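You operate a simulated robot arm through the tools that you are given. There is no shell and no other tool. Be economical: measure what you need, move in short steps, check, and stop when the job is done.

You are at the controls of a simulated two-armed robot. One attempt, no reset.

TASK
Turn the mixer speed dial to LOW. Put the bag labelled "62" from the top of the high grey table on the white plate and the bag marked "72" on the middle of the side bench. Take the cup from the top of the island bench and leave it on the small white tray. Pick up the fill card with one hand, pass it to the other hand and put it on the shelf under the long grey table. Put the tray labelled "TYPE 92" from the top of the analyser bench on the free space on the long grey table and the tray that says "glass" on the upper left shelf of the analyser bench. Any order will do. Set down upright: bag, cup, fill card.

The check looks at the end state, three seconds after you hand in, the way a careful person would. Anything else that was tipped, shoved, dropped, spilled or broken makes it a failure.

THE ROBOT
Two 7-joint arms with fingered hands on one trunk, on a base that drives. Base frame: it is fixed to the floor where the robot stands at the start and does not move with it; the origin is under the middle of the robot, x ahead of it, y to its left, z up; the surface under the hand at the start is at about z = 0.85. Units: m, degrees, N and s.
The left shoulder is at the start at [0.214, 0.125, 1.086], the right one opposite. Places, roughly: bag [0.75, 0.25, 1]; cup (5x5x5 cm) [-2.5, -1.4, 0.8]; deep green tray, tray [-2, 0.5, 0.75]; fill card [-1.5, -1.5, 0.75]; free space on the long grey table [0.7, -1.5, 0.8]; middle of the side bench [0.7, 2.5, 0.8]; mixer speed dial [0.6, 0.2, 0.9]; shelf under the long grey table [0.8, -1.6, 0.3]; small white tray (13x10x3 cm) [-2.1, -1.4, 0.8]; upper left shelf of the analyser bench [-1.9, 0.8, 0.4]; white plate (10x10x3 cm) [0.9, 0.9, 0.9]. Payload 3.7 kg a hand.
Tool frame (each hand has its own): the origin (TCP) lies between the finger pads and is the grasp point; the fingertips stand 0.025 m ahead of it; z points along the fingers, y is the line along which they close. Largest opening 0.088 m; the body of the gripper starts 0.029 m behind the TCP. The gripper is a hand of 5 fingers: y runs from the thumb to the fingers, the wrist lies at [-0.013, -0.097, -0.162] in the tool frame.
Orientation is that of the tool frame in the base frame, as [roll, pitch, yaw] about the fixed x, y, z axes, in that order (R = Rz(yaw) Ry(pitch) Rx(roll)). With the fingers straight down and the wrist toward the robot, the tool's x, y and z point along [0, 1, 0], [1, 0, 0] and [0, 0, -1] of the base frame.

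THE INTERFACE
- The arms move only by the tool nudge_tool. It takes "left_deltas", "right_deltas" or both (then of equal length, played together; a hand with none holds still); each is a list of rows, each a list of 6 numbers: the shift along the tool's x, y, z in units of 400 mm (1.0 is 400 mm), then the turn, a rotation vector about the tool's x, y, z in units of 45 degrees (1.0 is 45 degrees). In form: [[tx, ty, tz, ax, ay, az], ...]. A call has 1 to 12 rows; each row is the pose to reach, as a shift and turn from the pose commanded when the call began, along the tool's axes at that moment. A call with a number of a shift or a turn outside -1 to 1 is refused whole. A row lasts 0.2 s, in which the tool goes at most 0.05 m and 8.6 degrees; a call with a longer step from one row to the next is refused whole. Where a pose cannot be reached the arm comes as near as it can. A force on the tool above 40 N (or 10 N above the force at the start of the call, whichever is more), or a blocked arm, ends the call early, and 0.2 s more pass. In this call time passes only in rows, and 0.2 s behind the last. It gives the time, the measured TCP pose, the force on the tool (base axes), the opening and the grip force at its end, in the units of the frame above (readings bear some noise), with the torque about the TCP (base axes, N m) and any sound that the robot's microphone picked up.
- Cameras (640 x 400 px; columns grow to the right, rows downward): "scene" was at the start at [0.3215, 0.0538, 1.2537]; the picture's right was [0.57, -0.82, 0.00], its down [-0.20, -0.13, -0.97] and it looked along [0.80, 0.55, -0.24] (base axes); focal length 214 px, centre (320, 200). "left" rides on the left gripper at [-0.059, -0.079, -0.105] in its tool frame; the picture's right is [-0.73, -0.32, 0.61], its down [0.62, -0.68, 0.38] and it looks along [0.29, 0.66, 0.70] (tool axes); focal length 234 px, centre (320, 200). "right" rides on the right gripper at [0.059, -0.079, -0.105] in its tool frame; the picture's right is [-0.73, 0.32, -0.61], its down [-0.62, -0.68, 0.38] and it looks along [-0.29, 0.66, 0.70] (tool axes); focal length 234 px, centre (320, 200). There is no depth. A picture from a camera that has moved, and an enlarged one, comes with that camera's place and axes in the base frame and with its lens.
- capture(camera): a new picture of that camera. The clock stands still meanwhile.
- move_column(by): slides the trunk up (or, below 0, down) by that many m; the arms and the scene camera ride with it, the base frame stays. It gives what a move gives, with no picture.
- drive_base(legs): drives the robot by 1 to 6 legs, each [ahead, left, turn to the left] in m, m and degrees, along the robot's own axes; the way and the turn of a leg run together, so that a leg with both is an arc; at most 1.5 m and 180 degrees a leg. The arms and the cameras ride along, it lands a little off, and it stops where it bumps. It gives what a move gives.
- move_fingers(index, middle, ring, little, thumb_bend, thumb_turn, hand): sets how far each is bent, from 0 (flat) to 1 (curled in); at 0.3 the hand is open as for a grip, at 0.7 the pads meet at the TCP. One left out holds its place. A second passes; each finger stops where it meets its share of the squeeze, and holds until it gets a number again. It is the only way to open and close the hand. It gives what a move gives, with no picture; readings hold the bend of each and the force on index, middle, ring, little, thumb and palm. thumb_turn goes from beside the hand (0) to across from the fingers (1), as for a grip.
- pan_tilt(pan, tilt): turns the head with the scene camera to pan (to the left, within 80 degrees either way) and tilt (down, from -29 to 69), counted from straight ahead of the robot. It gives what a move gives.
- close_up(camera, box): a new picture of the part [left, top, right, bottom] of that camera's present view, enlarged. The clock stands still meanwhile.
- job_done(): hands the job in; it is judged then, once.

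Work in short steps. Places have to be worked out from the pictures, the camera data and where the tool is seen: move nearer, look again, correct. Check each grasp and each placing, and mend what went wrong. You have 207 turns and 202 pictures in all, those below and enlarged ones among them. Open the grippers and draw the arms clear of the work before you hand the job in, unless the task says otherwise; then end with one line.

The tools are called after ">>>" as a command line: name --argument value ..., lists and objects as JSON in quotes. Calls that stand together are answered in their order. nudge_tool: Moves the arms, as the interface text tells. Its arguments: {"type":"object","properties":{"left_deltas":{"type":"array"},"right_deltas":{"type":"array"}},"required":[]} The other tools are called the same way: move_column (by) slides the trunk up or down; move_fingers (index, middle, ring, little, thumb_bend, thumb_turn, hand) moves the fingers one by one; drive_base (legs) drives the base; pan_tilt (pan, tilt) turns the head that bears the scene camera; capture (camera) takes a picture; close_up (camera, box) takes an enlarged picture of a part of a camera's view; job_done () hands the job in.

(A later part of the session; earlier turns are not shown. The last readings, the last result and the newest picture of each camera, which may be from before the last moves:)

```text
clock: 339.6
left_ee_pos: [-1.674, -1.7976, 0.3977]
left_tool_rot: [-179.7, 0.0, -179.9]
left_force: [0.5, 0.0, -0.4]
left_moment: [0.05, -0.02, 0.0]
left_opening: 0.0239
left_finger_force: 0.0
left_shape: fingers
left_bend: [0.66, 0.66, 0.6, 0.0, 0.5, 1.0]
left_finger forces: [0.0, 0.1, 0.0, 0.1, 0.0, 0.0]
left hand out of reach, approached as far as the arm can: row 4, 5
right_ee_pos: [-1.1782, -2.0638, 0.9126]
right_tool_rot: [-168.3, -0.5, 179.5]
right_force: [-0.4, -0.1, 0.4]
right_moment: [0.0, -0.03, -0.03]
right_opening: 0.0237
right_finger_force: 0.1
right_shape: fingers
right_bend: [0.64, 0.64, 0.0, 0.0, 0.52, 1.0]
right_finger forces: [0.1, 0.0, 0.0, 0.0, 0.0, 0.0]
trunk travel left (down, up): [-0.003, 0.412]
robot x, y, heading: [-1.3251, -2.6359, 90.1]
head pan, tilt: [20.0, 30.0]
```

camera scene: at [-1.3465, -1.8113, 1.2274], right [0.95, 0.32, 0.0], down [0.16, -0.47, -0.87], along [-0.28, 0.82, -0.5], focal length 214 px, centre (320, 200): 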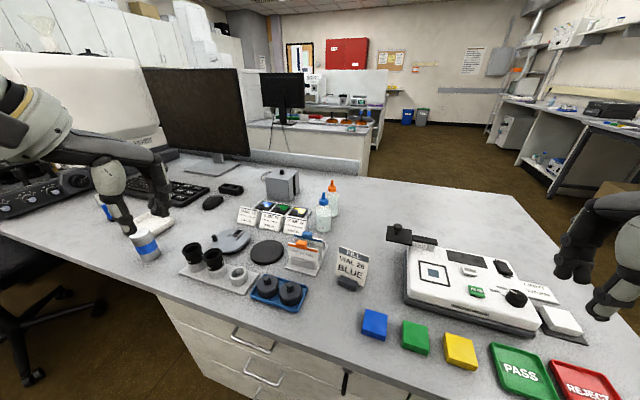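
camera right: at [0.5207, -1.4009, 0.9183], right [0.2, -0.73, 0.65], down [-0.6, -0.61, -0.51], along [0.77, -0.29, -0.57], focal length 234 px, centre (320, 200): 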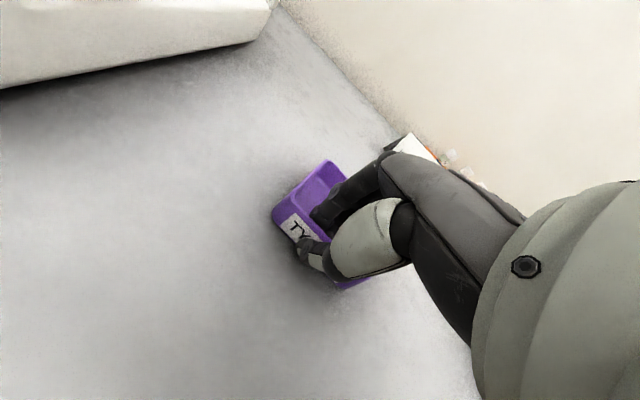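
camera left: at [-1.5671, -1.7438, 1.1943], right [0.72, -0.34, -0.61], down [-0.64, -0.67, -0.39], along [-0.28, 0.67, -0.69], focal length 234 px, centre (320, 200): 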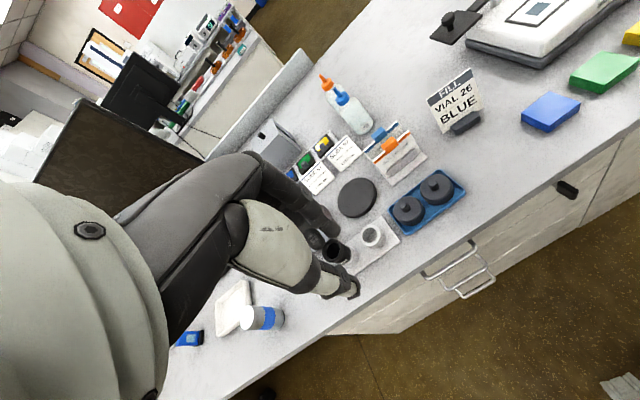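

Reach at z≈0.39 extends to 0.84 m ahead — good. So: right hand picks the card from its side, left takes its top and places it. First the cup: I restore trunk and arms, then look at the island's left part.

>>> move_column --by 0.11

>>> nudge_tool --left_deltas '[[0, -0.06, -0.09, 0, 0, 0], [0, -0.12, -0.18, 0, 0, 0], [0, -0.18, -0.27, 0, 0, 0], [0, -0.24, -0.36, 0, 0, 0], [0, -0.3, -0.45, 0, 0, 0], [0, -0.36, -0.54, 0, 0, 0], [0, -0.42, -0.63, 0, 0, 0], [0, -0.48, -0.72, 0, 0, 0], [0, -0.54, -0.81, 0, 0, 0], [0, -0.6, -0.9, 0, 0, 0], [0, -0.65, -1.0, 0, 0, 0]]' --right_deltas '[[0, 0, -0.02, -0.05, 0, 0], [0, 0, -0.04, -0.1, 0, 0], [0, 0, -0.06, -0.15, 0, 0], [0, 0, -0.08, -0.2, 0, 0], [0, 0, -0.1, -0.25, 0, 0], [0, 0, -0.1, -0.25, 0, 0], [0, 0, -0.1, -0.25, 0, 0], [0, 0, -0.1, -0.25, 0, 0], [0, 0, -0.1, -0.25, 0, 0], [0, 0, -0.1, -0.25, 0, 0], [0, 0, -0.1, -0.25, 0, 0]]'

>>> nudge_tool --left_deltas '[[0, 0, -0.1, 0, 0, 0], [0, 0, -0.2, 0, 0, 0], [0, 0, -0.3, 0, 0, 0]]'

>>> drive_base --legs '[[0.15, 0.45, 0]]'

>>> pan_tilt --pan 15 --tilt 30

>>> capture --camera "scene"

```text
clock: 341.0
left_ee_pos: [-1.6752, -1.7121, 0.7074]
left_tool_rot: [162.4, 0.1, -179.8]
left_force: [-0.1, 0.2, -0.7]
left_moment: [0.01, -0.01, -0.03]
left_opening: 0.0239
left_finger_force: 0.1
left_shape: fingers
left_bend: [0.66, 0.66, 0.6, 0.0, 0.5, 1.0]
left_finger forces: [0.0, 0.0, 0.1, 0.0, 0.0, 0.0]
right_ee_pos: [-1.1783, -2.0626, 1.0189]
right_tool_rot: [-168.1, -0.5, 179.6]
right_force: [0.5, -0.5, -0.2]
right_moment: [-0.01, -0.01, -0.02]
right_opening: 0.024
right_finger_force: 0.1
right_shape: fingers
right_bend: [0.64, 0.64, 0.0, 0.0, 0.52, 1.0]
right_finger forces: [0.0, 0.0, 0.0, 0.0, 0.0, 0.1]
trunk travel left (down, up): [-0.113, 0.302]
robot x, y, heading: [-1.3247, -2.6363, 90.2]
head pan, tilt: [20.0, 30.0]
```

```text
clock: 343.4
left_ee_pos: [-1.6764, -2.0854, 1.0154]
left_tool_rot: [162.2, 0.0, -179.9]
left_force: [0.4, -0.2, -0.4]
left_moment: [0.02, 0.02, -0.02]
left_opening: 0.024
left_finger_force: 0.1
left_shape: fingers
left_bend: [0.66, 0.66, 0.6, 0.0, 0.5, 1.0]
left_finger forces: [0.0, 0.0, 0.0, 0.1, 0.0, 0.0]
right_ee_pos: [-1.1781, -2.0577, 1.0608]
right_tool_rot: [-179.8, -0.6, 179.5]
right_force: [0.1, -0.2, -0.6]
right_moment: [0.01, 0.02, -0.02]
right_opening: 0.0239
right_finger_force: 0.1
right_shape: fingers
right_bend: [0.64, 0.64, 0.0, 0.0, 0.52, 1.0]
right_finger forces: [0.0, 0.1, 0.0, 0.0, 0.0, 0.0]
trunk travel left (down, up): [-0.113, 0.302]
robot x, y, heading: [-1.3259, -2.635, 90.0]
head pan, tilt: [20.0, 30.0]
```

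```text
clock: 344.2
left_ee_pos: [-1.6783, -2.1187, 1.1297]
left_tool_rot: [162.2, 0.1, -179.8]
left_force: [0.3, -0.2, 0.2]
left_moment: [0.01, -0.03, 0.02]
left_opening: 0.024
left_finger_force: 0.0
left_shape: fingers
left_bend: [0.66, 0.66, 0.6, 0.0, 0.5, 1.0]
left_finger forces: [0.0, 0.1, 0.0, 0.0, 0.0, 0.0]
right_ee_pos: [-1.177, -2.0566, 1.0606]
right_tool_rot: [-179.7, -0.5, 179.6]
right_force: [0.3, -0.3, -0.1]
right_moment: [0.01, 0.02, -0.02]
right_opening: 0.024
right_finger_force: 0.1
right_shape: fingers
right_bend: [0.64, 0.64, 0.0, 0.0, 0.52, 1.0]
right_finger forces: [0.0, 0.1, 0.0, 0.0, 0.1, 0.0]
trunk travel left (down, up): [-0.113, 0.302]
robot x, y, heading: [-1.3263, -2.6364, 90.4]
head pan, tilt: [20.0, 30.0]
```

```text
clock: 348.6
left_ee_pos: [-2.1305, -1.9678, 1.129]
left_tool_rot: [162.3, 0.0, -179.5]
left_force: [0.5, 0.0, 0.4]
left_moment: [-0.01, 0.01, -0.01]
left_opening: 0.0242
left_finger_force: 0.1
left_shape: fingers
left_bend: [0.66, 0.66, 0.6, 0.0, 0.5, 1.0]
left_finger forces: [0.1, 0.0, 0.0, 0.0, 0.1, 0.0]
right_ee_pos: [-1.6301, -1.9044, 1.061]
right_tool_rot: [-179.7, -0.5, 179.9]
right_force: [0.1, -0.2, 0.1]
right_moment: [0.0, 0.02, 0.03]
right_opening: 0.024
right_finger_force: 0.1
right_shape: fingers
right_bend: [0.64, 0.64, 0.0, 0.0, 0.52, 1.0]
right_finger forces: [0.0, 0.0, 0.0, 0.1, 0.0, 0.0]
trunk travel left (down, up): [-0.113, 0.302]
robot x, y, heading: [-1.7755, -2.4828, 90.6]
head pan, tilt: [20.0, 30.0]
```

```text
clock: 349.3
left_ee_pos: [-2.131, -1.968, 1.1282]
left_tool_rot: [162.2, -0.1, -179.5]
left_force: [0.0, 0.0, 0.6]
left_moment: [0.02, -0.01, 0.0]
left_opening: 0.0241
left_finger_force: 0.1
left_shape: fingers
left_bend: [0.66, 0.66, 0.6, 0.0, 0.5, 1.0]
left_finger forces: [0.0, 0.1, 0.0, 0.0, 0.0, 0.0]
right_ee_pos: [-1.6323, -1.9035, 1.0612]
right_tool_rot: [-179.6, -0.5, 179.9]
right_force: [-1.1, 0.0, 0.0]
right_moment: [-0.01, 0.01, 0.01]
right_opening: 0.0239
right_finger_force: 0.1
right_shape: fingers
right_bend: [0.64, 0.64, 0.0, 0.0, 0.52, 1.0]
right_finger forces: [0.0, 0.1, 0.0, 0.0, 0.0, 0.0]
trunk travel left (down, up): [-0.113, 0.302]
robot x, y, heading: [-1.7719, -2.4859, 90.4]
head pan, tilt: [15.0, 30.0]
```

```text
61 pictures are left
camera scene: at [-1.8037, -2.1501, 1.2274], right [0.96, 0.27, 0.0], down [0.13, -0.48, -0.87], along [-0.23, 0.83, -0.5], focal length 214 px, centre (320, 200)
```

scene: 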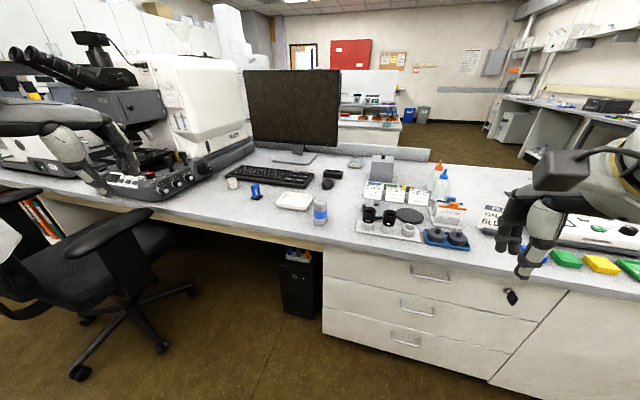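

I zoom in to identify the cup near the keyboard.

>>> close_up --camera "scene" --box '[210, 160, 340, 230]'

```text
4.92 times, centred on (275, 195) of scene
camera zoom: at [-1.8037, -2.1501, 1.2274], right [0.96, 0.27, 0.0], down [0.13, -0.48, -0.87], along [-0.23, 0.83, -0.5], focal length 1056 px, centre (542, 225)
```

zoom: 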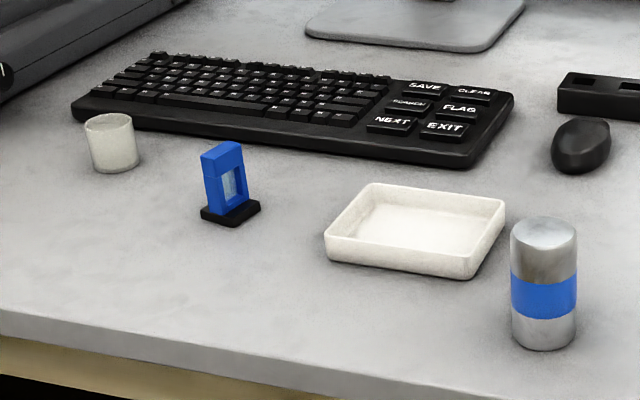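

The cup is the white one at about (−2.45, −1.365); the small white tray centre is (−2.108, −1.44). I open the left hand and drive nearer, then straighten the left tool and begin turning it.

>>> move_fingers --hand "left" --index 0.3 --middle 0.3 --ring 0.0 --little 0.0 --thumb_bend 0.3

>>> drive_base --legs '[[0.43, 0.28, 0]]'

>>> nudge_tool --left_deltas '[[0, 0, 0, 0.1, 0, 0], [0, 0, 0, 0.2, 0, 0], [0, 0, 0, 0.3, 0, 0], [0, 0, 0, 0.395, 0, 0]]'

>>> nudge_tool --left_deltas '[[0, 0, 0, 0, 0, -0.18], [0, 0, 0, 0, 0, -0.36], [0, 0, 0, 0, 0, -0.54], [0, 0, 0, 0, 0, -0.72], [0, 0, 0, 0, 0, -0.9], [0, 0, 0, 0, 0, -1.0]]'

>>> capture --camera "left"

```text
clock: 350.3
left_ee_pos: [-2.1321, -1.969, 1.1277]
left_tool_rot: [162.1, 0.1, -179.6]
left_force: [0.0, -0.2, -0.4]
left_moment: [0.02, 0.0, 0.0]
left_opening: 0.0845
left_finger_force: 0.0
left_shape: fingers
left_bend: [0.3, 0.3, 0.0, 0.0, 0.3, 0.98]
left_finger forces: [0.1, 0.0, 0.1, 0.0, 0.0, 0.0]
right_ee_pos: [-1.632, -1.9036, 1.0612]
right_tool_rot: [-179.6, -0.6, 179.8]
right_force: [1.1, -0.5, -0.2]
right_moment: [0.02, 0.03, 0.0]
right_opening: 0.0238
right_finger_force: 0.1
right_shape: fingers
right_bend: [0.64, 0.64, 0.0, 0.0, 0.52, 1.0]
right_finger forces: [0.1, 0.0, 0.0, 0.0, 0.1, 0.0]
trunk travel left (down, up): [-0.113, 0.302]
robot x, y, heading: [-1.7763, -2.4891, 90.3]
head pan, tilt: [15.0, 30.0]
```

```text
clock: 353.3
left_ee_pos: [-2.4156, -1.5417, 1.1291]
left_tool_rot: [162.2, 0.0, -179.3]
left_force: [1.0, 0.0, 0.1]
left_moment: [0.0, 0.02, 0.01]
left_opening: 0.0848
left_finger_force: 0.0
left_shape: fingers
left_bend: [0.3, 0.3, 0.0, 0.0, 0.3, 0.98]
left_finger forces: [0.0, 0.0, 0.1, 0.0, 0.1, 0.0]
right_ee_pos: [-1.9165, -1.4756, 1.0592]
right_tool_rot: [-179.6, -0.5, -179.9]
right_force: [0.0, 0.4, -0.6]
right_moment: [-0.01, 0.01, 0.02]
right_opening: 0.0236
right_finger_force: 0.0
right_shape: fingers
right_bend: [0.64, 0.64, 0.0, 0.0, 0.52, 1.0]
right_finger forces: [0.1, 0.0, 0.0, 0.0, 0.1, 0.0]
trunk travel left (down, up): [-0.113, 0.302]
robot x, y, heading: [-2.0623, -2.056, 90.8]
head pan, tilt: [15.0, 30.0]
```

```text
clock: 354.3
left_ee_pos: [-2.4148, -1.5421, 1.1296]
left_tool_rot: [-180.0, 0.0, -179.3]
left_force: [0.2, 0.3, 0.2]
left_moment: [0.01, 0.02, 0.0]
left_opening: 0.0846
left_finger_force: 0.0
left_shape: fingers
left_bend: [0.3, 0.3, 0.0, 0.0, 0.3, 0.98]
left_finger forces: [0.0, 0.0, 0.0, 0.1, 0.0, 0.0]
right_ee_pos: [-1.9159, -1.4757, 1.0606]
right_tool_rot: [-179.6, -0.5, -180.0]
right_force: [-1.1, 0.1, -0.7]
right_moment: [0.0, 0.03, -0.02]
right_opening: 0.0237
right_finger_force: 0.0
right_shape: fingers
right_bend: [0.64, 0.64, 0.0, 0.0, 0.52, 1.0]
right_finger forces: [0.1, 0.0, 0.0, 0.0, 0.0, 0.0]
trunk travel left (down, up): [-0.113, 0.302]
robot x, y, heading: [-2.0609, -2.0576, 90.7]
head pan, tilt: [15.0, 30.0]
```

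```text
clock: 355.7
left_ee_pos: [-2.415, -1.5421, 1.1292]
left_tool_rot: [180.0, 0.1, -134.3]
left_force: [-0.3, -0.4, -0.5]
left_moment: [-0.01, 0.0, -0.02]
left_opening: 0.0847
left_finger_force: 0.1
left_shape: fingers
left_bend: [0.3, 0.3, 0.0, 0.0, 0.3, 0.98]
left_finger forces: [0.0, 0.1, 0.0, 0.0, 0.0, 0.1]
right_ee_pos: [-1.9157, -1.476, 1.0602]
right_tool_rot: [-179.6, -0.4, -179.9]
right_force: [-0.4, 0.9, -0.2]
right_moment: [-0.01, -0.04, 0.02]
right_opening: 0.0239
right_finger_force: 0.1
right_shape: fingers
right_bend: [0.64, 0.64, 0.0, 0.0, 0.52, 1.0]
right_finger forces: [0.0, 0.1, 0.0, 0.1, 0.0, 0.0]
trunk travel left (down, up): [-0.113, 0.302]
robot x, y, heading: [-2.0577, -2.0563, 91.0]
head pan, tilt: [15.0, 30.0]
```

```text
59 pictures are left
camera left: at [-2.3161, -1.5543, 1.2333], right [0.74, 0.3, -0.61], down [0.05, -0.92, -0.38], along [-0.67, 0.25, -0.7], focal length 234 px, centre (320, 200)
```

left: 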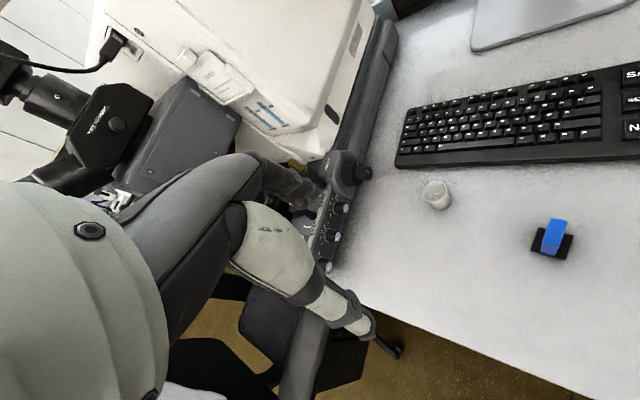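

The cup is confirmed at (−2.451, −1.366), with a 4 cm gap to the keyboard. I move over it and lower to z≈0.90.

>>> nudge_tool --left_deltas '[[-0.06, 0.09, 0, 0, 0, 0], [-0.12, 0.18, 0, 0, 0, 0], [-0.19, 0.28, 0.02, 0, 0, 0], [-0.252, 0.372, 0.06, 0, 0, 0], [-0.252, 0.372, 0.18, 0, 0, 0], [-0.252, 0.372, 0.3, 0, 0, 0], [-0.252, 0.372, 0.42, 0, 0, 0], [-0.252, 0.372, 0.54, 0, 0, 0]]'

>>> capture --camera "left"

>>> pan_tilt --pan 25 --tilt 40

>>> capture --camera "scene"

```text
clock: 357.5
left_ee_pos: [-2.4534, -1.3642, 0.9071]
left_tool_rot: [-179.9, 0.0, -134.3]
left_force: [-0.1, 0.0, -0.3]
left_moment: [-0.03, -0.05, 0.04]
left_opening: 0.0843
left_finger_force: 0.1
left_shape: fingers
left_bend: [0.3, 0.3, 0.0, 0.0, 0.3, 0.98]
left_finger forces: [0.0, 0.1, 0.0, 0.1, 0.0, 0.0]
right_ee_pos: [-1.9173, -1.4755, 1.0606]
right_tool_rot: [-179.5, -0.5, -180.0]
right_force: [0.9, 0.5, 0.0]
right_moment: [0.02, -0.01, 0.01]
right_opening: 0.0238
right_finger_force: 0.0
right_shape: fingers
right_bend: [0.64, 0.64, 0.0, 0.0, 0.52, 1.0]
right_finger forces: [0.1, 0.1, 0.0, 0.0, 0.0, 0.0]
trunk travel left (down, up): [-0.113, 0.302]
robot x, y, heading: [-2.0591, -2.0546, 90.5]
head pan, tilt: [15.0, 30.0]
```

```text
58 pictures are left
camera left: at [-2.355, -1.377, 1.0117], right [0.74, 0.29, -0.61], down [0.05, -0.92, -0.38], along [-0.67, 0.25, -0.7], focal length 234 px, centre (320, 200)
```

left: 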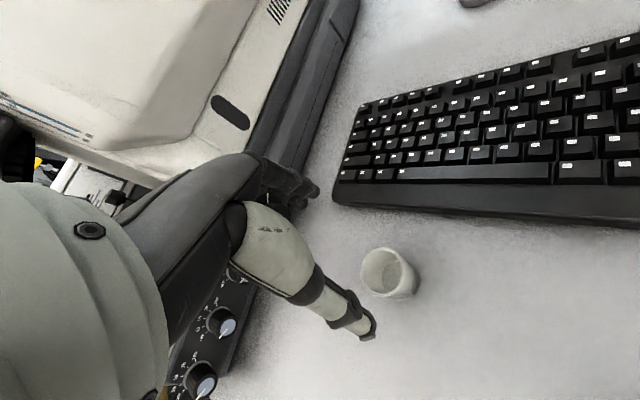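

```text
clock: 358.3
left_ee_pos: [-2.4532, -1.3655, 0.9093]
left_tool_rot: [179.9, 0.1, -134.3]
left_force: [0.0, -0.1, 0.8]
left_moment: [-0.03, -0.01, 0.03]
left_opening: 0.0847
left_finger_force: 0.1
left_shape: fingers
left_bend: [0.3, 0.3, 0.0, 0.0, 0.3, 0.98]
left_finger forces: [0.0, 0.0, 0.0, 0.0, 0.0, 0.0]
right_ee_pos: [-1.9164, -1.4759, 1.061]
right_tool_rot: [-179.6, -0.5, -179.9]
right_force: [0.6, -0.4, -0.2]
right_moment: [0.0, -0.03, 0.02]
right_opening: 0.0237
right_finger_force: 0.1
right_shape: fingers
right_bend: [0.64, 0.64, 0.0, 0.0, 0.52, 1.0]
right_finger forces: [0.1, 0.0, 0.0, 0.0, 0.0, 0.0]
trunk travel left (down, up): [-0.113, 0.302]
robot x, y, heading: [-2.0559, -2.0556, 90.9]
head pan, tilt: [25.0, 40.0]
```

```text
57 pictures are left
camera scene: at [-2.0999, -1.733, 1.2121], right [0.9, 0.43, 0.0], down [0.28, -0.58, -0.77], along [-0.33, 0.69, -0.64], focal length 214 px, centre (320, 200)
```

scene: 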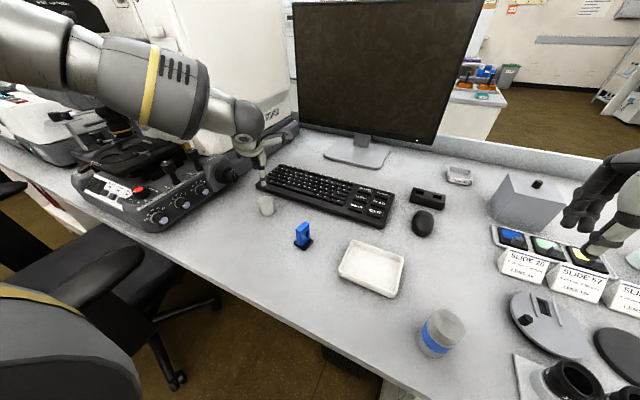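

Perfect alignment with the cup. I descend to z≈0.805 and close gently.

>>> nudge_tool --left_deltas '[[0, 0, 0.1, 0, 0, 0], [0, 0, 0.18, 0, 0, 0], [0, 0, 0.255, 0, 0, 0]]'

>>> move_fingers --hand "left" --index 0.5 --middle 0.5 --thumb_bend 0.52

>>> capture --camera "left"

```text
clock: 359.1
left_ee_pos: [-2.4509, -1.3625, 0.8065]
left_tool_rot: [-179.9, 0.1, -134.3]
left_force: [0.1, -0.1, 0.5]
left_moment: [-0.03, 0.02, 0.02]
left_opening: 0.0847
left_finger_force: 0.0
left_shape: fingers
left_bend: [0.3, 0.3, 0.0, 0.0, 0.3, 0.98]
left_finger forces: [0.0, 0.1, 0.1, 0.0, 0.1, 0.0]
right_ee_pos: [-1.9177, -1.4759, 1.0604]
right_tool_rot: [-179.6, -0.5, -179.9]
right_force: [-0.3, -0.3, 0.3]
right_moment: [-0.02, 0.04, -0.01]
right_opening: 0.0237
right_finger_force: 0.1
right_shape: fingers
right_bend: [0.64, 0.64, 0.0, 0.0, 0.52, 1.0]
right_finger forces: [0.1, 0.1, 0.0, 0.0, 0.1, 0.0]
trunk travel left (down, up): [-0.113, 0.302]
robot x, y, heading: [-2.0587, -2.0543, 90.8]
head pan, tilt: [25.0, 40.0]
```

```text
clock: 360.1
left_ee_pos: [-2.4508, -1.3636, 0.808]
left_tool_rot: [180.0, 0.0, -134.3]
left_force: [0.3, 0.5, 0.2]
left_moment: [-0.01, 0.01, 0.0]
left_opening: 0.0399
left_finger_force: 0.1
left_shape: fingers
left_bend: [0.5, 0.5, 0.0, 0.0, 0.52, 1.0]
left_finger forces: [0.0, 0.0, 0.0, 0.0, 0.1, 0.0]
right_ee_pos: [-1.9163, -1.4754, 1.0607]
right_tool_rot: [-179.6, -0.5, -179.9]
right_force: [0.1, 0.2, -0.1]
right_moment: [0.02, 0.0, 0.03]
right_opening: 0.0239
right_finger_force: 0.2
right_shape: fingers
right_bend: [0.64, 0.64, 0.0, 0.0, 0.52, 1.0]
right_finger forces: [0.0, 0.0, 0.0, 0.0, 0.0, 0.0]
trunk travel left (down, up): [-0.113, 0.302]
robot x, y, heading: [-2.0598, -2.0576, 91.0]
head pan, tilt: [25.0, 40.0]
```

```text
56 pictures are left
camera left: at [-2.352, -1.3763, 0.9121], right [0.74, 0.29, -0.61], down [0.05, -0.92, -0.38], along [-0.67, 0.25, -0.7], focal length 234 px, centre (320, 200)
```

left: 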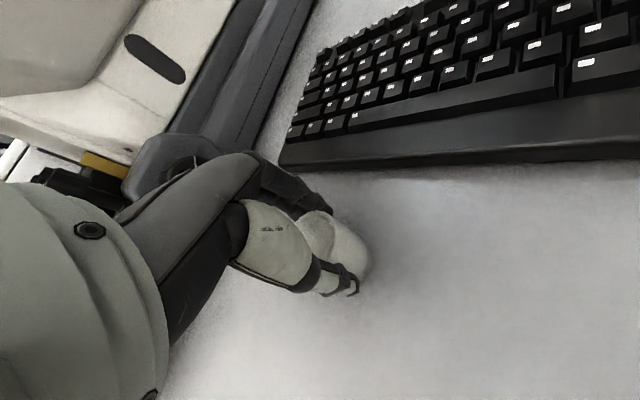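

No contact yet at 4 cm; I close further.

>>> move_fingers --hand "left" --index 0.6 --middle 0.6 --thumb_bend 0.62

>>> close_up --camera "left" --box '[260, 170, 420, 310]'

```text
clock: 361.1
left_ee_pos: [-2.4511, -1.364, 0.8082]
left_tool_rot: [-180.0, 0.1, -134.3]
left_force: [0.4, 0.7, 0.3]
left_moment: [0.03, -0.01, 0.02]
left_opening: 0.0344
left_finger_force: 6.8
left_shape: fingers
left_bend: [0.54, 0.54, 0.0, 0.0, 0.53, 1.0]
left_finger forces: [3.0, 4.2, 0.0, 0.1, 7.0, 0.0]
right_ee_pos: [-1.9158, -1.4767, 1.0604]
right_tool_rot: [-179.6, -0.4, -179.9]
right_force: [1.2, -0.2, 0.3]
right_moment: [-0.02, -0.01, -0.02]
right_opening: 0.0238
right_finger_force: 0.1
right_shape: fingers
right_bend: [0.64, 0.64, 0.0, 0.0, 0.52, 1.0]
right_finger forces: [0.1, 0.1, 0.1, 0.1, 0.0, 0.0]
trunk travel left (down, up): [-0.113, 0.302]
robot x, y, heading: [-2.0599, -2.0582, 90.9]
head pan, tilt: [25.0, 40.0]
```

```text
2.86 times, centred on (340, 240) of left
camera zoom: at [-2.352, -1.3763, 0.9123], right [0.74, 0.29, -0.61], down [0.05, -0.92, -0.38], along [-0.67, 0.25, -0.7], focal length 669 px, centre (263, 86)
```

zoom: 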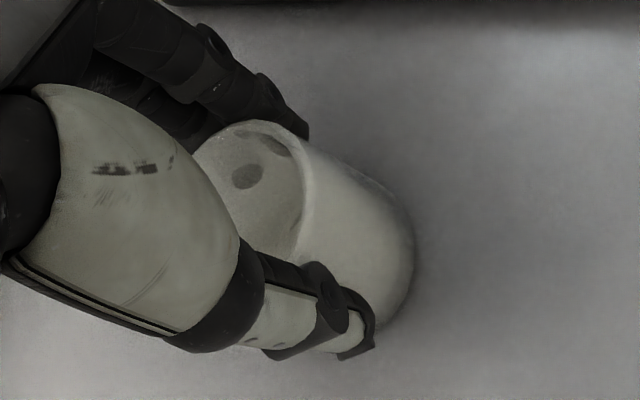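

The cup is held between index/middle and thumb (7 N). I lift it 8 cm and check.

>>> nudge_tool --left_deltas '[[0, 0, -0.05, 0, 0, 0], [0, 0, -0.12, 0, 0, 0], [0, 0, -0.2, 0, 0, 0], [0, 0, -0.3, 0, 0, 0]]'

>>> capture --camera "left"

```text
clock: 362.1
left_ee_pos: [-2.4502, -1.3665, 0.9329]
left_tool_rot: [180.0, 0.2, -134.3]
left_force: [-0.3, 0.0, -0.3]
left_moment: [-0.01, -0.01, 0.03]
left_opening: 0.0343
left_finger_force: 7.2
left_shape: fingers
left_bend: [0.54, 0.55, 0.0, 0.0, 0.53, 1.0]
left_finger forces: [2.8, 4.1, 0.1, 0.1, 6.9, 0.0]
right_ee_pos: [-1.9148, -1.4769, 1.0621]
right_tool_rot: [-179.7, -0.5, -179.9]
right_force: [0.4, 0.4, -1.2]
right_moment: [-0.05, 0.04, 0.02]
right_opening: 0.0239
right_finger_force: 0.1
right_shape: fingers
right_bend: [0.64, 0.64, 0.0, 0.0, 0.52, 1.0]
right_finger forces: [0.0, 0.0, 0.0, 0.1, 0.1, 0.1]
trunk travel left (down, up): [-0.113, 0.302]
robot x, y, heading: [-2.061, -2.0527, 91.0]
head pan, tilt: [25.0, 40.0]
```

```text
54 pictures are left
camera left: at [-2.351, -1.3794, 1.0362], right [0.74, 0.29, -0.61], down [0.05, -0.92, -0.38], along [-0.67, 0.25, -0.7], focal length 234 px, centre (320, 200)
```

left: 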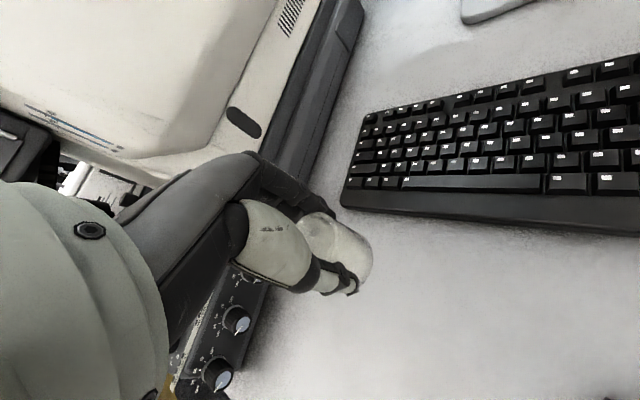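

The cup is secure. I move the right hand out of the way while carrying the cup over the small white tray, turning the left hand back.

>>> nudge_tool --right_deltas '[[-0.1, -0.03, -0.02, 0, 0, 0], [-0.2, -0.06, -0.04, 0, 0, 0], [-0.3, -0.1, -0.05, 0, 0, 0], [-0.4, -0.15, -0.05, 0, 0, 0], [-0.5, -0.2, -0.05, 0, 0, 0], [-0.5, -0.25, -0.05, 0, 0, 0], [-0.5, -0.25, -0.05, 0, 0, 0], [-0.5, -0.25, -0.05, 0, 0, 0], [-0.5, -0.25, -0.05, 0, 0, 0]]' --left_deltas '[[0, 0, -0.1, 0, 0, 0.1], [-0.058, -0.092, -0.1, 0, 0, 0.2], [-0.116, -0.185, -0.1, 0, 0, 0.3], [-0.174, -0.278, -0.1, 0, 0, 0.4], [-0.232, -0.37, -0.1, 0, 0, 0.5], [-0.29, -0.463, -0.1, 0, 0, 0.6], [-0.35, -0.556, -0.1, 0, 0, 0.7], [-0.408, -0.648, -0.1, 0, 0, 0.8], [-0.465, -0.74, -0.1, 0, 0, 0.9]]'

>>> capture --camera "left"

>>> pan_tilt --pan 0 --tilt 45

>>> capture --camera "scene"

```text
clock: 364.1
left_ee_pos: [-2.109, -1.4395, 0.9657]
left_tool_rot: [-179.9, -0.1, -174.7]
left_force: [-0.2, -0.5, 0.0]
left_moment: [-0.02, -0.02, -0.02]
left_opening: 0.0343
left_finger_force: 6.8
left_shape: fingers
left_bend: [0.54, 0.55, 0.0, 0.0, 0.53, 1.0]
left_finger forces: [2.9, 3.8, 0.0, 0.0, 6.7, 0.0]
right_ee_pos: [-1.7162, -1.5728, 1.0771]
right_tool_rot: [-179.6, -0.5, -179.9]
right_force: [-0.4, 0.7, 0.0]
right_moment: [-0.01, 0.05, 0.02]
right_opening: 0.0241
right_finger_force: 0.1
right_shape: fingers
right_bend: [0.64, 0.64, 0.0, 0.0, 0.52, 1.0]
right_finger forces: [0.0, 0.0, 0.0, 0.0, 0.0, 0.1]
trunk travel left (down, up): [-0.113, 0.302]
robot x, y, heading: [-2.0576, -2.0543, 90.8]
head pan, tilt: [25.0, 40.0]
```

```text
53 pictures are left
camera left: at [-2.0425, -1.5112, 1.0692], right [0.75, -0.26, -0.61], down [-0.56, -0.74, -0.38], along [-0.35, 0.63, -0.7], focal length 234 px, centre (320, 200)
```

left: 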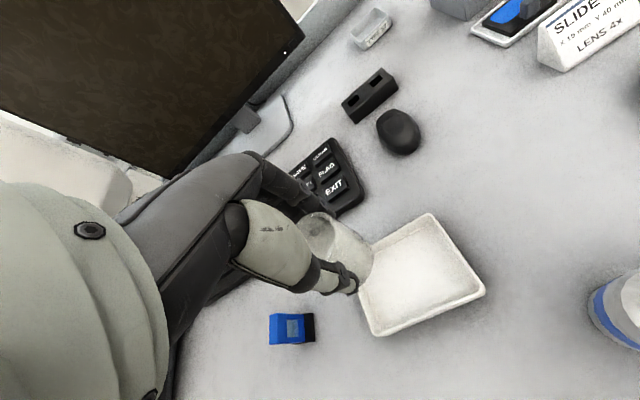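

```text
clock: 364.9
left_ee_pos: [-2.1081, -1.4401, 0.967]
left_tool_rot: [179.9, 0.1, -174.8]
left_force: [-0.2, 0.7, 0.0]
left_moment: [-0.02, -0.01, 0.02]
left_opening: 0.0344
left_finger_force: 6.3
left_shape: fingers
left_bend: [0.54, 0.55, 0.0, 0.0, 0.53, 1.0]
left_finger forces: [2.9, 3.9, 0.0, 0.1, 6.8, 0.0]
right_ee_pos: [-1.7152, -1.5751, 1.0787]
right_tool_rot: [-179.6, -0.5, -179.9]
right_force: [0.5, 0.9, -0.3]
right_moment: [-0.02, 0.03, 0.06]
right_opening: 0.0239
right_finger_force: 0.1
right_shape: fingers
right_bend: [0.64, 0.64, 0.0, 0.0, 0.52, 1.0]
right_finger forces: [0.0, 0.1, 0.0, 0.0, 0.0, 0.0]
trunk travel left (down, up): [-0.113, 0.302]
robot x, y, heading: [-2.059, -2.0529, 91.1]
head pan, tilt: [0.0, 45.0]
```

```text
52 pictures are left
camera scene: at [-2.0641, -1.7282, 1.2048], right [1.0, 0.01, 0.0], down [0.01, -0.71, -0.71], along [-0.01, 0.71, -0.71], focal length 214 px, centre (320, 200)
```

scene: 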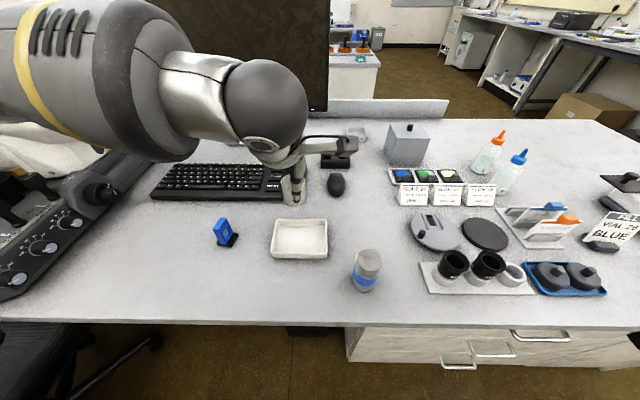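

The tray centre is at (−2.113, −1.428). I make a small correction and lower the cup toward it.

>>> nudge_tool --left_deltas '[[0.012, 0.034, 0.08, 0, 0, 0], [0.012, 0.034, 0.18, 0, 0, 0], [0.012, 0.034, 0.27, 0, 0, 0], [0.012, 0.034, 0.33, 0, 0, 0], [0.012, 0.034, 0.36, 0, 0, 0]]'

>>> nudge_tool --left_deltas '[[0, 0, 0.012, 0, 0, 0], [0, 0, 0.024, 0, 0, 0], [0, 0, 0.034, 0, 0, 0]]'

>>> close_up --camera "scene" --box '[220, 180, 380, 280]'

```text
clock: 366.1
left_ee_pos: [-2.1157, -1.426, 0.827]
left_tool_rot: [179.9, 0.0, -174.8]
left_force: [0.0, -0.1, 0.7]
left_moment: [0.03, -0.03, -0.01]
left_opening: 0.0339
left_finger_force: 7.1
left_shape: fingers
left_bend: [0.54, 0.55, 0.0, 0.0, 0.53, 1.0]
left_finger forces: [2.9, 4.0, 0.0, 0.0, 6.8, 0.0]
right_ee_pos: [-1.7159, -1.575, 1.079]
right_tool_rot: [-179.6, -0.5, -179.9]
right_force: [-0.3, -0.5, -0.2]
right_moment: [0.01, 0.0, -0.01]
right_opening: 0.0238
right_finger_force: 0.0
right_shape: fingers
right_bend: [0.64, 0.64, 0.0, 0.0, 0.52, 1.0]
right_finger forces: [0.0, 0.0, 0.0, 0.1, 0.0, 0.1]
trunk travel left (down, up): [-0.113, 0.302]
robot x, y, heading: [-2.0542, -2.0547, 90.9]
head pan, tilt: [0.0, 45.0]
```

```text
clock: 366.9
left_ee_pos: [-2.1153, -1.4261, 0.8122]
left_tool_rot: [179.9, 0.0, -174.9]
left_force: [1.0, 0.2, 0.8]
left_moment: [0.03, 0.02, -0.01]
left_opening: 0.0343
left_finger_force: 6.6
left_shape: fingers
left_bend: [0.54, 0.55, 0.0, 0.0, 0.53, 1.0]
left_finger forces: [2.9, 3.9, 0.0, 0.0, 6.8, 0.0]
right_ee_pos: [-1.7157, -1.5743, 1.0801]
right_tool_rot: [-179.6, -0.5, -179.9]
right_force: [-0.4, -0.4, 0.1]
right_moment: [0.0, -0.03, 0.01]
right_opening: 0.0237
right_finger_force: 0.1
right_shape: fingers
right_bend: [0.64, 0.64, 0.0, 0.0, 0.52, 1.0]
right_finger forces: [0.1, 0.0, 0.0, 0.0, 0.0, 0.0]
trunk travel left (down, up): [-0.113, 0.302]
robot x, y, heading: [-2.0572, -2.0551, 90.6]
head pan, tilt: [0.0, 45.0]
```

```text
4.00 times, centred on (300, 230) of scene
camera zoom: at [-2.064, -1.7282, 1.2048], right [1.0, 0.01, 0.0], down [0.01, -0.71, -0.71], along [-0.01, 0.71, -0.71], focal length 858 px, centre (400, 80)
```

zoom: 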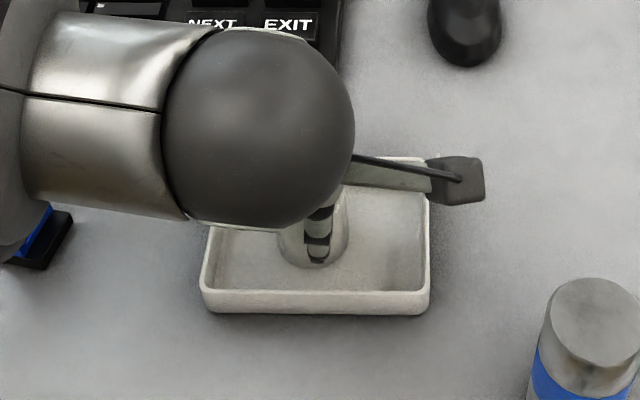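

The cup is inside the tray, no contact yet at 0.812. I lower a few mm more until it touches.

>>> nudge_tool --left_deltas '[[0, 0, 0.008, 0, 0, 0], [0, 0, 0.016, 0, 0, 0]]'

```text
clock: 367.6
left_ee_pos: [-2.1155, -1.4263, 0.8094]
left_tool_rot: [179.6, 0.2, -174.8]
left_force: [0.5, 0.8, 12.8]
left_moment: [0.07, 0.04, 0.01]
left_opening: 0.0341
left_finger_force: 7.4
left_shape: fingers
left_bend: [0.55, 0.55, 0.0, 0.0, 0.54, 1.0]
left_finger forces: [3.3, 5.1, 0.0, 0.0, 7.8, 0.0]
right_ee_pos: [-1.716, -1.5762, 1.0816]
right_tool_rot: [-179.8, -0.6, -179.8]
right_force: [0.3, -0.7, 0.7]
right_moment: [0.0, 0.0, -0.03]
right_opening: 0.0238
right_finger_force: 0.0
right_shape: fingers
right_bend: [0.64, 0.64, 0.0, 0.0, 0.52, 1.0]
right_finger forces: [0.1, 0.0, 0.0, 0.0, 0.0, 0.1]
trunk travel left (down, up): [-0.113, 0.302]
robot x, y, heading: [-2.0588, -2.055, 90.7]
head pan, tilt: [0.0, 45.0]
```

Contact. I relax 2 mm, open just enough (0.40) and lift straight up.

>>> nudge_tool --left_deltas '[[0, 0, -0.006, 0, 0, 0]]'

>>> move_fingers --hand "left" --index 0.41 --middle 0.41 --thumb_bend 0.41

>>> nudge_tool --left_deltas '[[0, 0, -0.04, 0, 0, 0], [0, 0, -0.1, 0, 0, 0], [0, 0, -0.2, 0, 0, 0], [0, 0, -0.32, 0, 0, 0], [0.05, -0.08, -0.42, 0, 0, 0], [0.1, -0.16, -0.5, 0, 0, 0], [0.16, -0.25, -0.56, 0, 0, 0], [0.22, -0.35, -0.6, 0, 0, 0]]'

>>> capture --camera "scene"

```text
clock: 367.9
left_ee_pos: [-2.1154, -1.4256, 0.8107]
left_tool_rot: [179.9, 0.0, -174.8]
left_force: [-0.7, 0.7, 9.9]
left_moment: [0.12, 0.05, 0.01]
left_opening: 0.0343
left_finger_force: 7.8
left_shape: fingers
left_bend: [0.55, 0.55, 0.0, 0.0, 0.54, 1.0]
left_finger forces: [3.3, 4.8, 0.0, 0.0, 7.7, 0.0]
right_ee_pos: [-1.7166, -1.5752, 1.0802]
right_tool_rot: [-179.7, -0.4, 180.0]
right_force: [0.2, -0.1, 0.2]
right_moment: [-0.01, 0.04, 0.03]
right_opening: 0.0237
right_finger_force: 0.1
right_shape: fingers
right_bend: [0.64, 0.64, 0.0, 0.0, 0.52, 1.0]
right_finger forces: [0.0, 0.1, 0.1, 0.0, 0.0, 0.0]
trunk travel left (down, up): [-0.113, 0.302]
robot x, y, heading: [-2.0601, -2.0548, 90.8]
head pan, tilt: [0.0, 45.0]
```

```text
clock: 368.9
left_ee_pos: [-2.1159, -1.4257, 0.8097]
left_tool_rot: [180.0, 0.0, -174.8]
left_force: [-0.3, -0.4, -0.6]
left_moment: [0.01, 0.01, -0.01]
left_opening: 0.0607
left_finger_force: 0.1
left_shape: fingers
left_bend: [0.41, 0.41, 0.0, 0.0, 0.41, 0.99]
left_finger forces: [0.0, 0.0, 0.0, 0.0, 0.0, 0.1]
right_ee_pos: [-1.7152, -1.5754, 1.0793]
right_tool_rot: [-179.6, -0.5, -179.9]
right_force: [0.6, -0.1, -0.1]
right_moment: [0.02, -0.02, 0.04]
right_opening: 0.0239
right_finger_force: 0.1
right_shape: fingers
right_bend: [0.64, 0.64, 0.0, 0.0, 0.52, 1.0]
right_finger forces: [0.0, 0.0, 0.0, 0.0, 0.0, 0.0]
trunk travel left (down, up): [-0.113, 0.302]
robot x, y, heading: [-2.0616, -2.056, 90.9]
head pan, tilt: [0.0, 45.0]
```

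```text
refused: row 5 steps farther than a row can; nothing moved
```

```text
50 pictures are left
camera scene: at [-2.064, -1.7283, 1.2048], right [1.0, 0.01, 0.0], down [0.01, -0.71, -0.71], along [-0.01, 0.71, -0.71], focal length 214 px, centre (320, 200)
```

scene: 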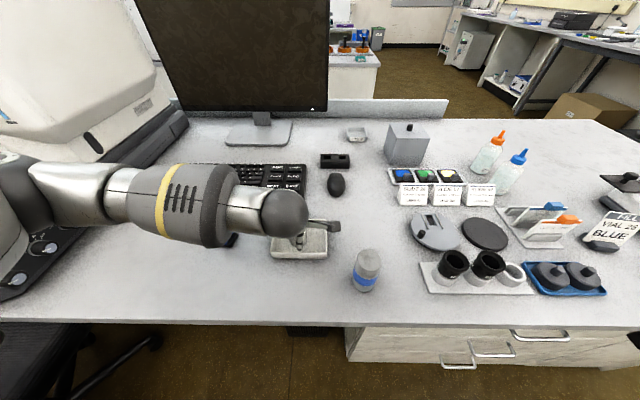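

Released. I lift straight up and then back with smaller steps.

>>> nudge_tool --left_deltas '[[0, 0, -0.05, 0, 0, 0], [0, 0, -0.12, 0, 0, 0], [0, 0, -0.22, 0, 0, 0], [0, 0, -0.32, 0, 0, 0], [0.03, -0.06, -0.4, 0, 0, 0], [0.07, -0.12, -0.48, 0, 0, 0], [0.12, -0.2, -0.54, 0, 0, 0], [0.18, -0.28, -0.6, 0, 0, 0], [0.24, -0.36, -0.64, 0, 0, 0]]'

>>> close_up --camera "scene" --box '[200, 160, 400, 300]'

```text
clock: 370.9
left_ee_pos: [-2.1953, -1.5585, 1.0877]
left_tool_rot: [-179.9, 0.0, -174.8]
left_force: [0.3, -0.4, -0.5]
left_moment: [0.02, 0.0, 0.0]
left_opening: 0.061
left_finger_force: 0.0
left_shape: fingers
left_bend: [0.41, 0.41, 0.0, 0.0, 0.41, 0.99]
left_finger forces: [0.0, 0.1, 0.1, 0.0, 0.0, 0.0]
left hand out of reach, approached as far as the arm can: row 8, 9
right_ee_pos: [-1.7162, -1.5756, 1.08]
right_tool_rot: [-179.7, -0.3, -179.9]
right_force: [0.0, -0.2, 0.6]
right_moment: [0.01, 0.0, 0.04]
right_opening: 0.0238
right_finger_force: 0.0
right_shape: fingers
right_bend: [0.64, 0.64, 0.0, 0.0, 0.52, 1.0]
right_finger forces: [0.0, 0.0, 0.0, 0.0, 0.0, 0.0]
trunk travel left (down, up): [-0.113, 0.302]
robot x, y, heading: [-2.0604, -2.0551, 90.6]
head pan, tilt: [0.0, 45.0]
```

```text
2.86 times, centred on (300, 230) of scene
camera zoom: at [-2.0646, -1.7293, 1.2052], right [1.0, 0.01, 0.0], down [0.01, -0.71, -0.71], along [-0.01, 0.71, -0.71], focal length 613 px, centre (377, 114)
```

zoom: 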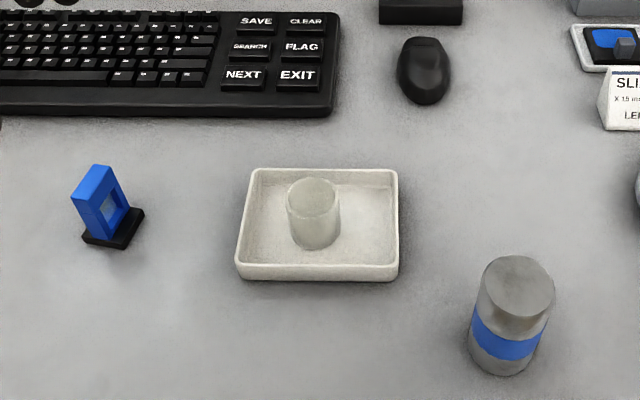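

The cup stands in the small white tray. Now the fill card: I drive right 0.6 m to face it and look.

>>> drive_base --legs '[[0, -0.62, -0.6]]'

>>> capture --camera "scene"

```text
clock: 376.9
left_ee_pos: [-1.5601, -1.5507, 1.0878]
left_tool_rot: [179.9, 0.0, -175.5]
left_force: [-0.2, 0.2, 0.7]
left_moment: [0.02, -0.02, 0.02]
left_opening: 0.061
left_finger_force: 0.0
left_shape: fingers
left_bend: [0.41, 0.41, 0.0, 0.0, 0.41, 0.99]
left_finger forces: [0.0, 0.0, 0.0, 0.1, 0.0, 0.0]
right_ee_pos: [-1.0824, -1.5747, 1.0789]
right_tool_rot: [-179.7, -0.5, 179.4]
right_force: [-0.7, -0.2, 0.2]
right_moment: [0.02, 0.0, 0.03]
right_opening: 0.0237
right_finger_force: 0.0
right_shape: fingers
right_bend: [0.64, 0.64, 0.0, 0.0, 0.52, 1.0]
right_finger forces: [0.0, 0.0, 0.0, 0.0, 0.0, 0.0]
trunk travel left (down, up): [-0.113, 0.302]
robot x, y, heading: [-1.4311, -2.0543, 90.1]
head pan, tilt: [0.0, 45.0]
```

```text
48 pictures are left
camera scene: at [-1.433, -1.7237, 1.2048], right [1.0, 0.0, 0.0], down [0.0, -0.71, -0.71], along [0.0, 0.71, -0.71], focal length 214 px, centre (320, 200)
```

scene: 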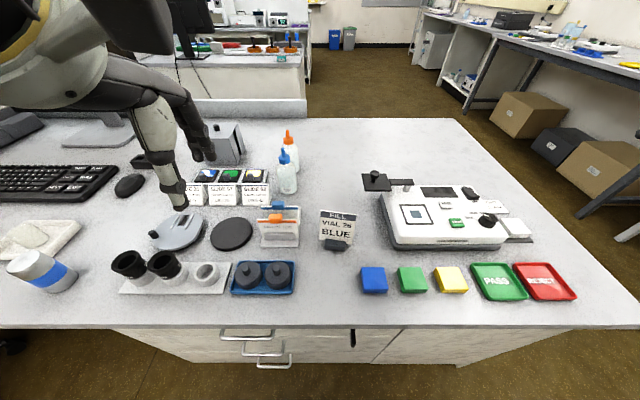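

>>> close_up --camera "scene" --box '[290, 195, 386, 265]'

```text
5.71 times, centred on (338, 230) of scene
camera zoom: at [-1.433, -1.7237, 1.2048], right [1.0, 0.0, 0.0], down [0.0, -0.71, -0.71], along [0.0, 0.71, -0.71], focal length 1226 px, centre (217, 29)
```

zoom: 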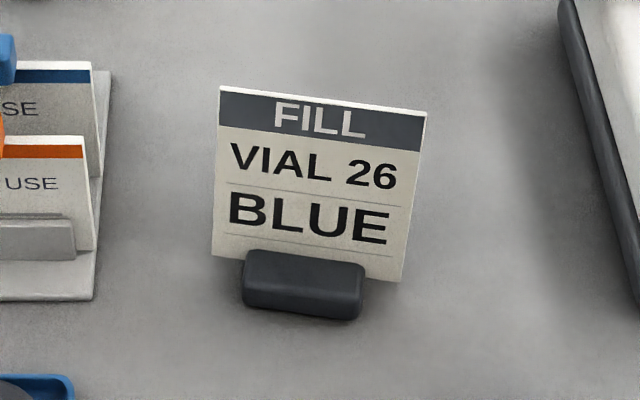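

Card: centre (−1.396, −1.4335), width 7.3 cm, top z 0.879, rotated ~8°. I open the right hand and pre-rotate it: 7.5° yaw, then about 60° sideways so the fingers point left-down.

>>> move_fingers --hand "right" --index 0.44 --middle 0.44 --ring 0.0 --little 0.0 --thumb_bend 0.44

>>> nudge_tool --right_deltas '[[0, 0, 0, 0, 0, 0.167]]'

>>> nudge_tool --right_deltas '[[0, 0, 0, 0, 0.17, 0], [0, 0, 0, 0, 0.34, 0], [0, 0, 0, 0, 0.51, 0], [0, 0, 0, 0, 0.68, 0], [0, 0, 0, 0, 0.85, 0], [0, 0, 0, 0, 1.0, 0]]'

>>> nudge_tool --right_deltas '[[0, 0, 0, 0, 0.17, 0], [0, 0, 0, 0, 0.33, 0]]'

```text
clock: 377.9
left_ee_pos: [-1.5606, -1.5508, 1.0868]
left_tool_rot: [-180.0, -0.1, -175.4]
left_force: [-0.6, 0.1, 0.0]
left_moment: [-0.02, -0.04, 0.03]
left_opening: 0.0609
left_finger_force: 0.1
left_shape: fingers
left_bend: [0.41, 0.41, 0.0, 0.0, 0.41, 0.99]
left_finger forces: [0.0, 0.1, 0.1, 0.0, 0.0, 0.1]
right_ee_pos: [-1.0829, -1.5739, 1.0792]
right_tool_rot: [-179.6, -0.6, 179.4]
right_force: [-0.6, 0.6, 0.1]
right_moment: [-0.02, 0.03, 0.05]
right_opening: 0.0545
right_finger_force: 0.1
right_shape: fingers
right_bend: [0.44, 0.44, 0.0, 0.0, 0.44, 0.99]
right_finger forces: [0.0, 0.0, 0.0, 0.1, 0.0, 0.0]
trunk travel left (down, up): [-0.113, 0.302]
robot x, y, heading: [-1.4304, -2.0515, 90.2]
head pan, tilt: [0.0, 45.0]
```

```text
clock: 378.3
left_ee_pos: [-1.5614, -1.5511, 1.0876]
left_tool_rot: [180.0, 0.0, -175.5]
left_force: [0.3, -0.2, 0.4]
left_moment: [-0.01, 0.0, 0.0]
left_opening: 0.0609
left_finger_force: 0.1
left_shape: fingers
left_bend: [0.41, 0.41, 0.0, 0.0, 0.41, 0.99]
left_finger forces: [0.1, 0.1, 0.0, 0.0, 0.0, 0.0]
right_ee_pos: [-1.0835, -1.5733, 1.0794]
right_tool_rot: [-179.6, -0.3, 171.8]
right_force: [-0.4, -0.1, -0.7]
right_moment: [0.01, 0.03, 0.02]
right_opening: 0.0543
right_finger_force: 0.0
right_shape: fingers
right_bend: [0.44, 0.44, 0.0, 0.0, 0.44, 0.99]
right_finger forces: [0.1, 0.1, 0.0, 0.1, 0.1, 0.0]
trunk travel left (down, up): [-0.113, 0.302]
robot x, y, heading: [-1.4339, -2.0516, 89.9]
head pan, tilt: [0.0, 45.0]
```

```text
clock: 379.7
left_ee_pos: [-1.5607, -1.5501, 1.0868]
left_tool_rot: [180.0, -0.1, -175.5]
left_force: [-0.6, 0.8, 0.1]
left_moment: [0.01, -0.01, -0.02]
left_opening: 0.0609
left_finger_force: 0.2
left_shape: fingers
left_bend: [0.41, 0.41, 0.0, 0.0, 0.41, 0.99]
left_finger forces: [0.1, 0.1, 0.0, 0.0, 0.0, 0.0]
right_ee_pos: [-1.0848, -1.5742, 1.08]
right_tool_rot: [-179.4, -45.6, 171.5]
right_force: [1.0, 0.4, 0.3]
right_moment: [0.0, -0.01, 0.02]
right_opening: 0.0541
right_finger_force: 0.2
right_shape: fingers
right_bend: [0.44, 0.44, 0.0, 0.0, 0.44, 0.99]
right_finger forces: [0.1, 0.0, 0.1, 0.0, 0.1, 0.1]
trunk travel left (down, up): [-0.113, 0.302]
robot x, y, heading: [-1.4337, -2.0501, 90.2]
head pan, tilt: [0.0, 45.0]
```

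```text
clock: 380.3
left_ee_pos: [-1.5613, -1.552, 1.0866]
left_tool_rot: [180.0, -0.1, -175.6]
left_force: [-1.3, -0.2, 0.8]
left_moment: [-0.01, 0.01, 0.02]
left_opening: 0.0609
left_finger_force: 0.1
left_shape: fingers
left_bend: [0.41, 0.41, 0.0, 0.0, 0.41, 0.99]
left_finger forces: [0.0, 0.0, 0.0, 0.1, 0.0, 0.0]
right_ee_pos: [-1.083, -1.5743, 1.0778]
right_tool_rot: [-179.1, -60.5, 171.0]
right_force: [0.7, -0.5, -0.2]
right_moment: [-0.01, -0.02, 0.01]
right_opening: 0.0542
right_finger_force: 0.0
right_shape: fingers
right_bend: [0.44, 0.44, 0.0, 0.0, 0.44, 0.99]
right_finger forces: [0.0, 0.1, 0.0, 0.1, 0.0, 0.1]
trunk travel left (down, up): [-0.113, 0.302]
robot x, y, heading: [-1.4309, -2.0488, 89.8]
head pan, tilt: [0.0, 45.0]
```

The orientation is reachable. To keep clear of the device at the right I reduce the tilt to ~49° and curl the ring and little fingers.

>>> move_fingers --hand "right" --ring 1.0 --little 1.0

>>> nudge_tool --right_deltas '[[0, 0, 0, 0, -0.13, 0], [0, 0, 0, 0, -0.255, 0]]'

```text
clock: 381.3
left_ee_pos: [-1.5615, -1.5518, 1.0868]
left_tool_rot: [180.0, 0.1, -175.5]
left_force: [0.1, 0.6, -0.5]
left_moment: [0.02, -0.03, 0.02]
left_opening: 0.0607
left_finger_force: 0.0
left_shape: fingers
left_bend: [0.41, 0.41, 0.0, 0.0, 0.41, 0.99]
left_finger forces: [0.1, 0.0, 0.0, 0.0, 0.1, 0.1]
right_ee_pos: [-1.0841, -1.5753, 1.0788]
right_tool_rot: [-179.4, -60.3, 171.3]
right_force: [-0.3, 0.8, -0.3]
right_moment: [0.02, -0.01, -0.01]
right_opening: 0.0541
right_finger_force: 0.0
right_shape: fingers
right_bend: [0.44, 0.44, 1.0, 1.0, 0.44, 0.99]
right_finger forces: [0.0, 0.1, 0.0, 0.0, 0.1, 0.0]
trunk travel left (down, up): [-0.113, 0.302]
robot x, y, heading: [-1.4292, -2.0518, 90.3]
head pan, tilt: [0.0, 45.0]
```

```text
clock: 381.9
left_ee_pos: [-1.5615, -1.5498, 1.0872]
left_tool_rot: [-180.0, 0.0, -175.4]
left_force: [1.3, -0.3, 0.9]
left_moment: [0.01, -0.02, 0.0]
left_opening: 0.0609
left_finger_force: 0.0
left_shape: fingers
left_bend: [0.41, 0.41, 0.0, 0.0, 0.41, 0.99]
left_finger forces: [0.1, 0.0, 0.0, 0.0, 0.0, 0.0]
right_ee_pos: [-1.0822, -1.5739, 1.0791]
right_tool_rot: [-179.2, -48.9, 171.3]
right_force: [0.3, 0.8, -0.1]
right_moment: [-0.02, -0.02, 0.02]
right_opening: 0.0544
right_finger_force: 0.0
right_shape: fingers
right_bend: [0.44, 0.44, 1.0, 1.0, 0.44, 0.99]
right_finger forces: [0.0, 0.1, 0.0, 0.1, 0.0, 0.0]
trunk travel left (down, up): [-0.113, 0.302]
robot x, y, heading: [-1.4324, -2.049, 90.0]
head pan, tilt: [0.0, 45.0]
```

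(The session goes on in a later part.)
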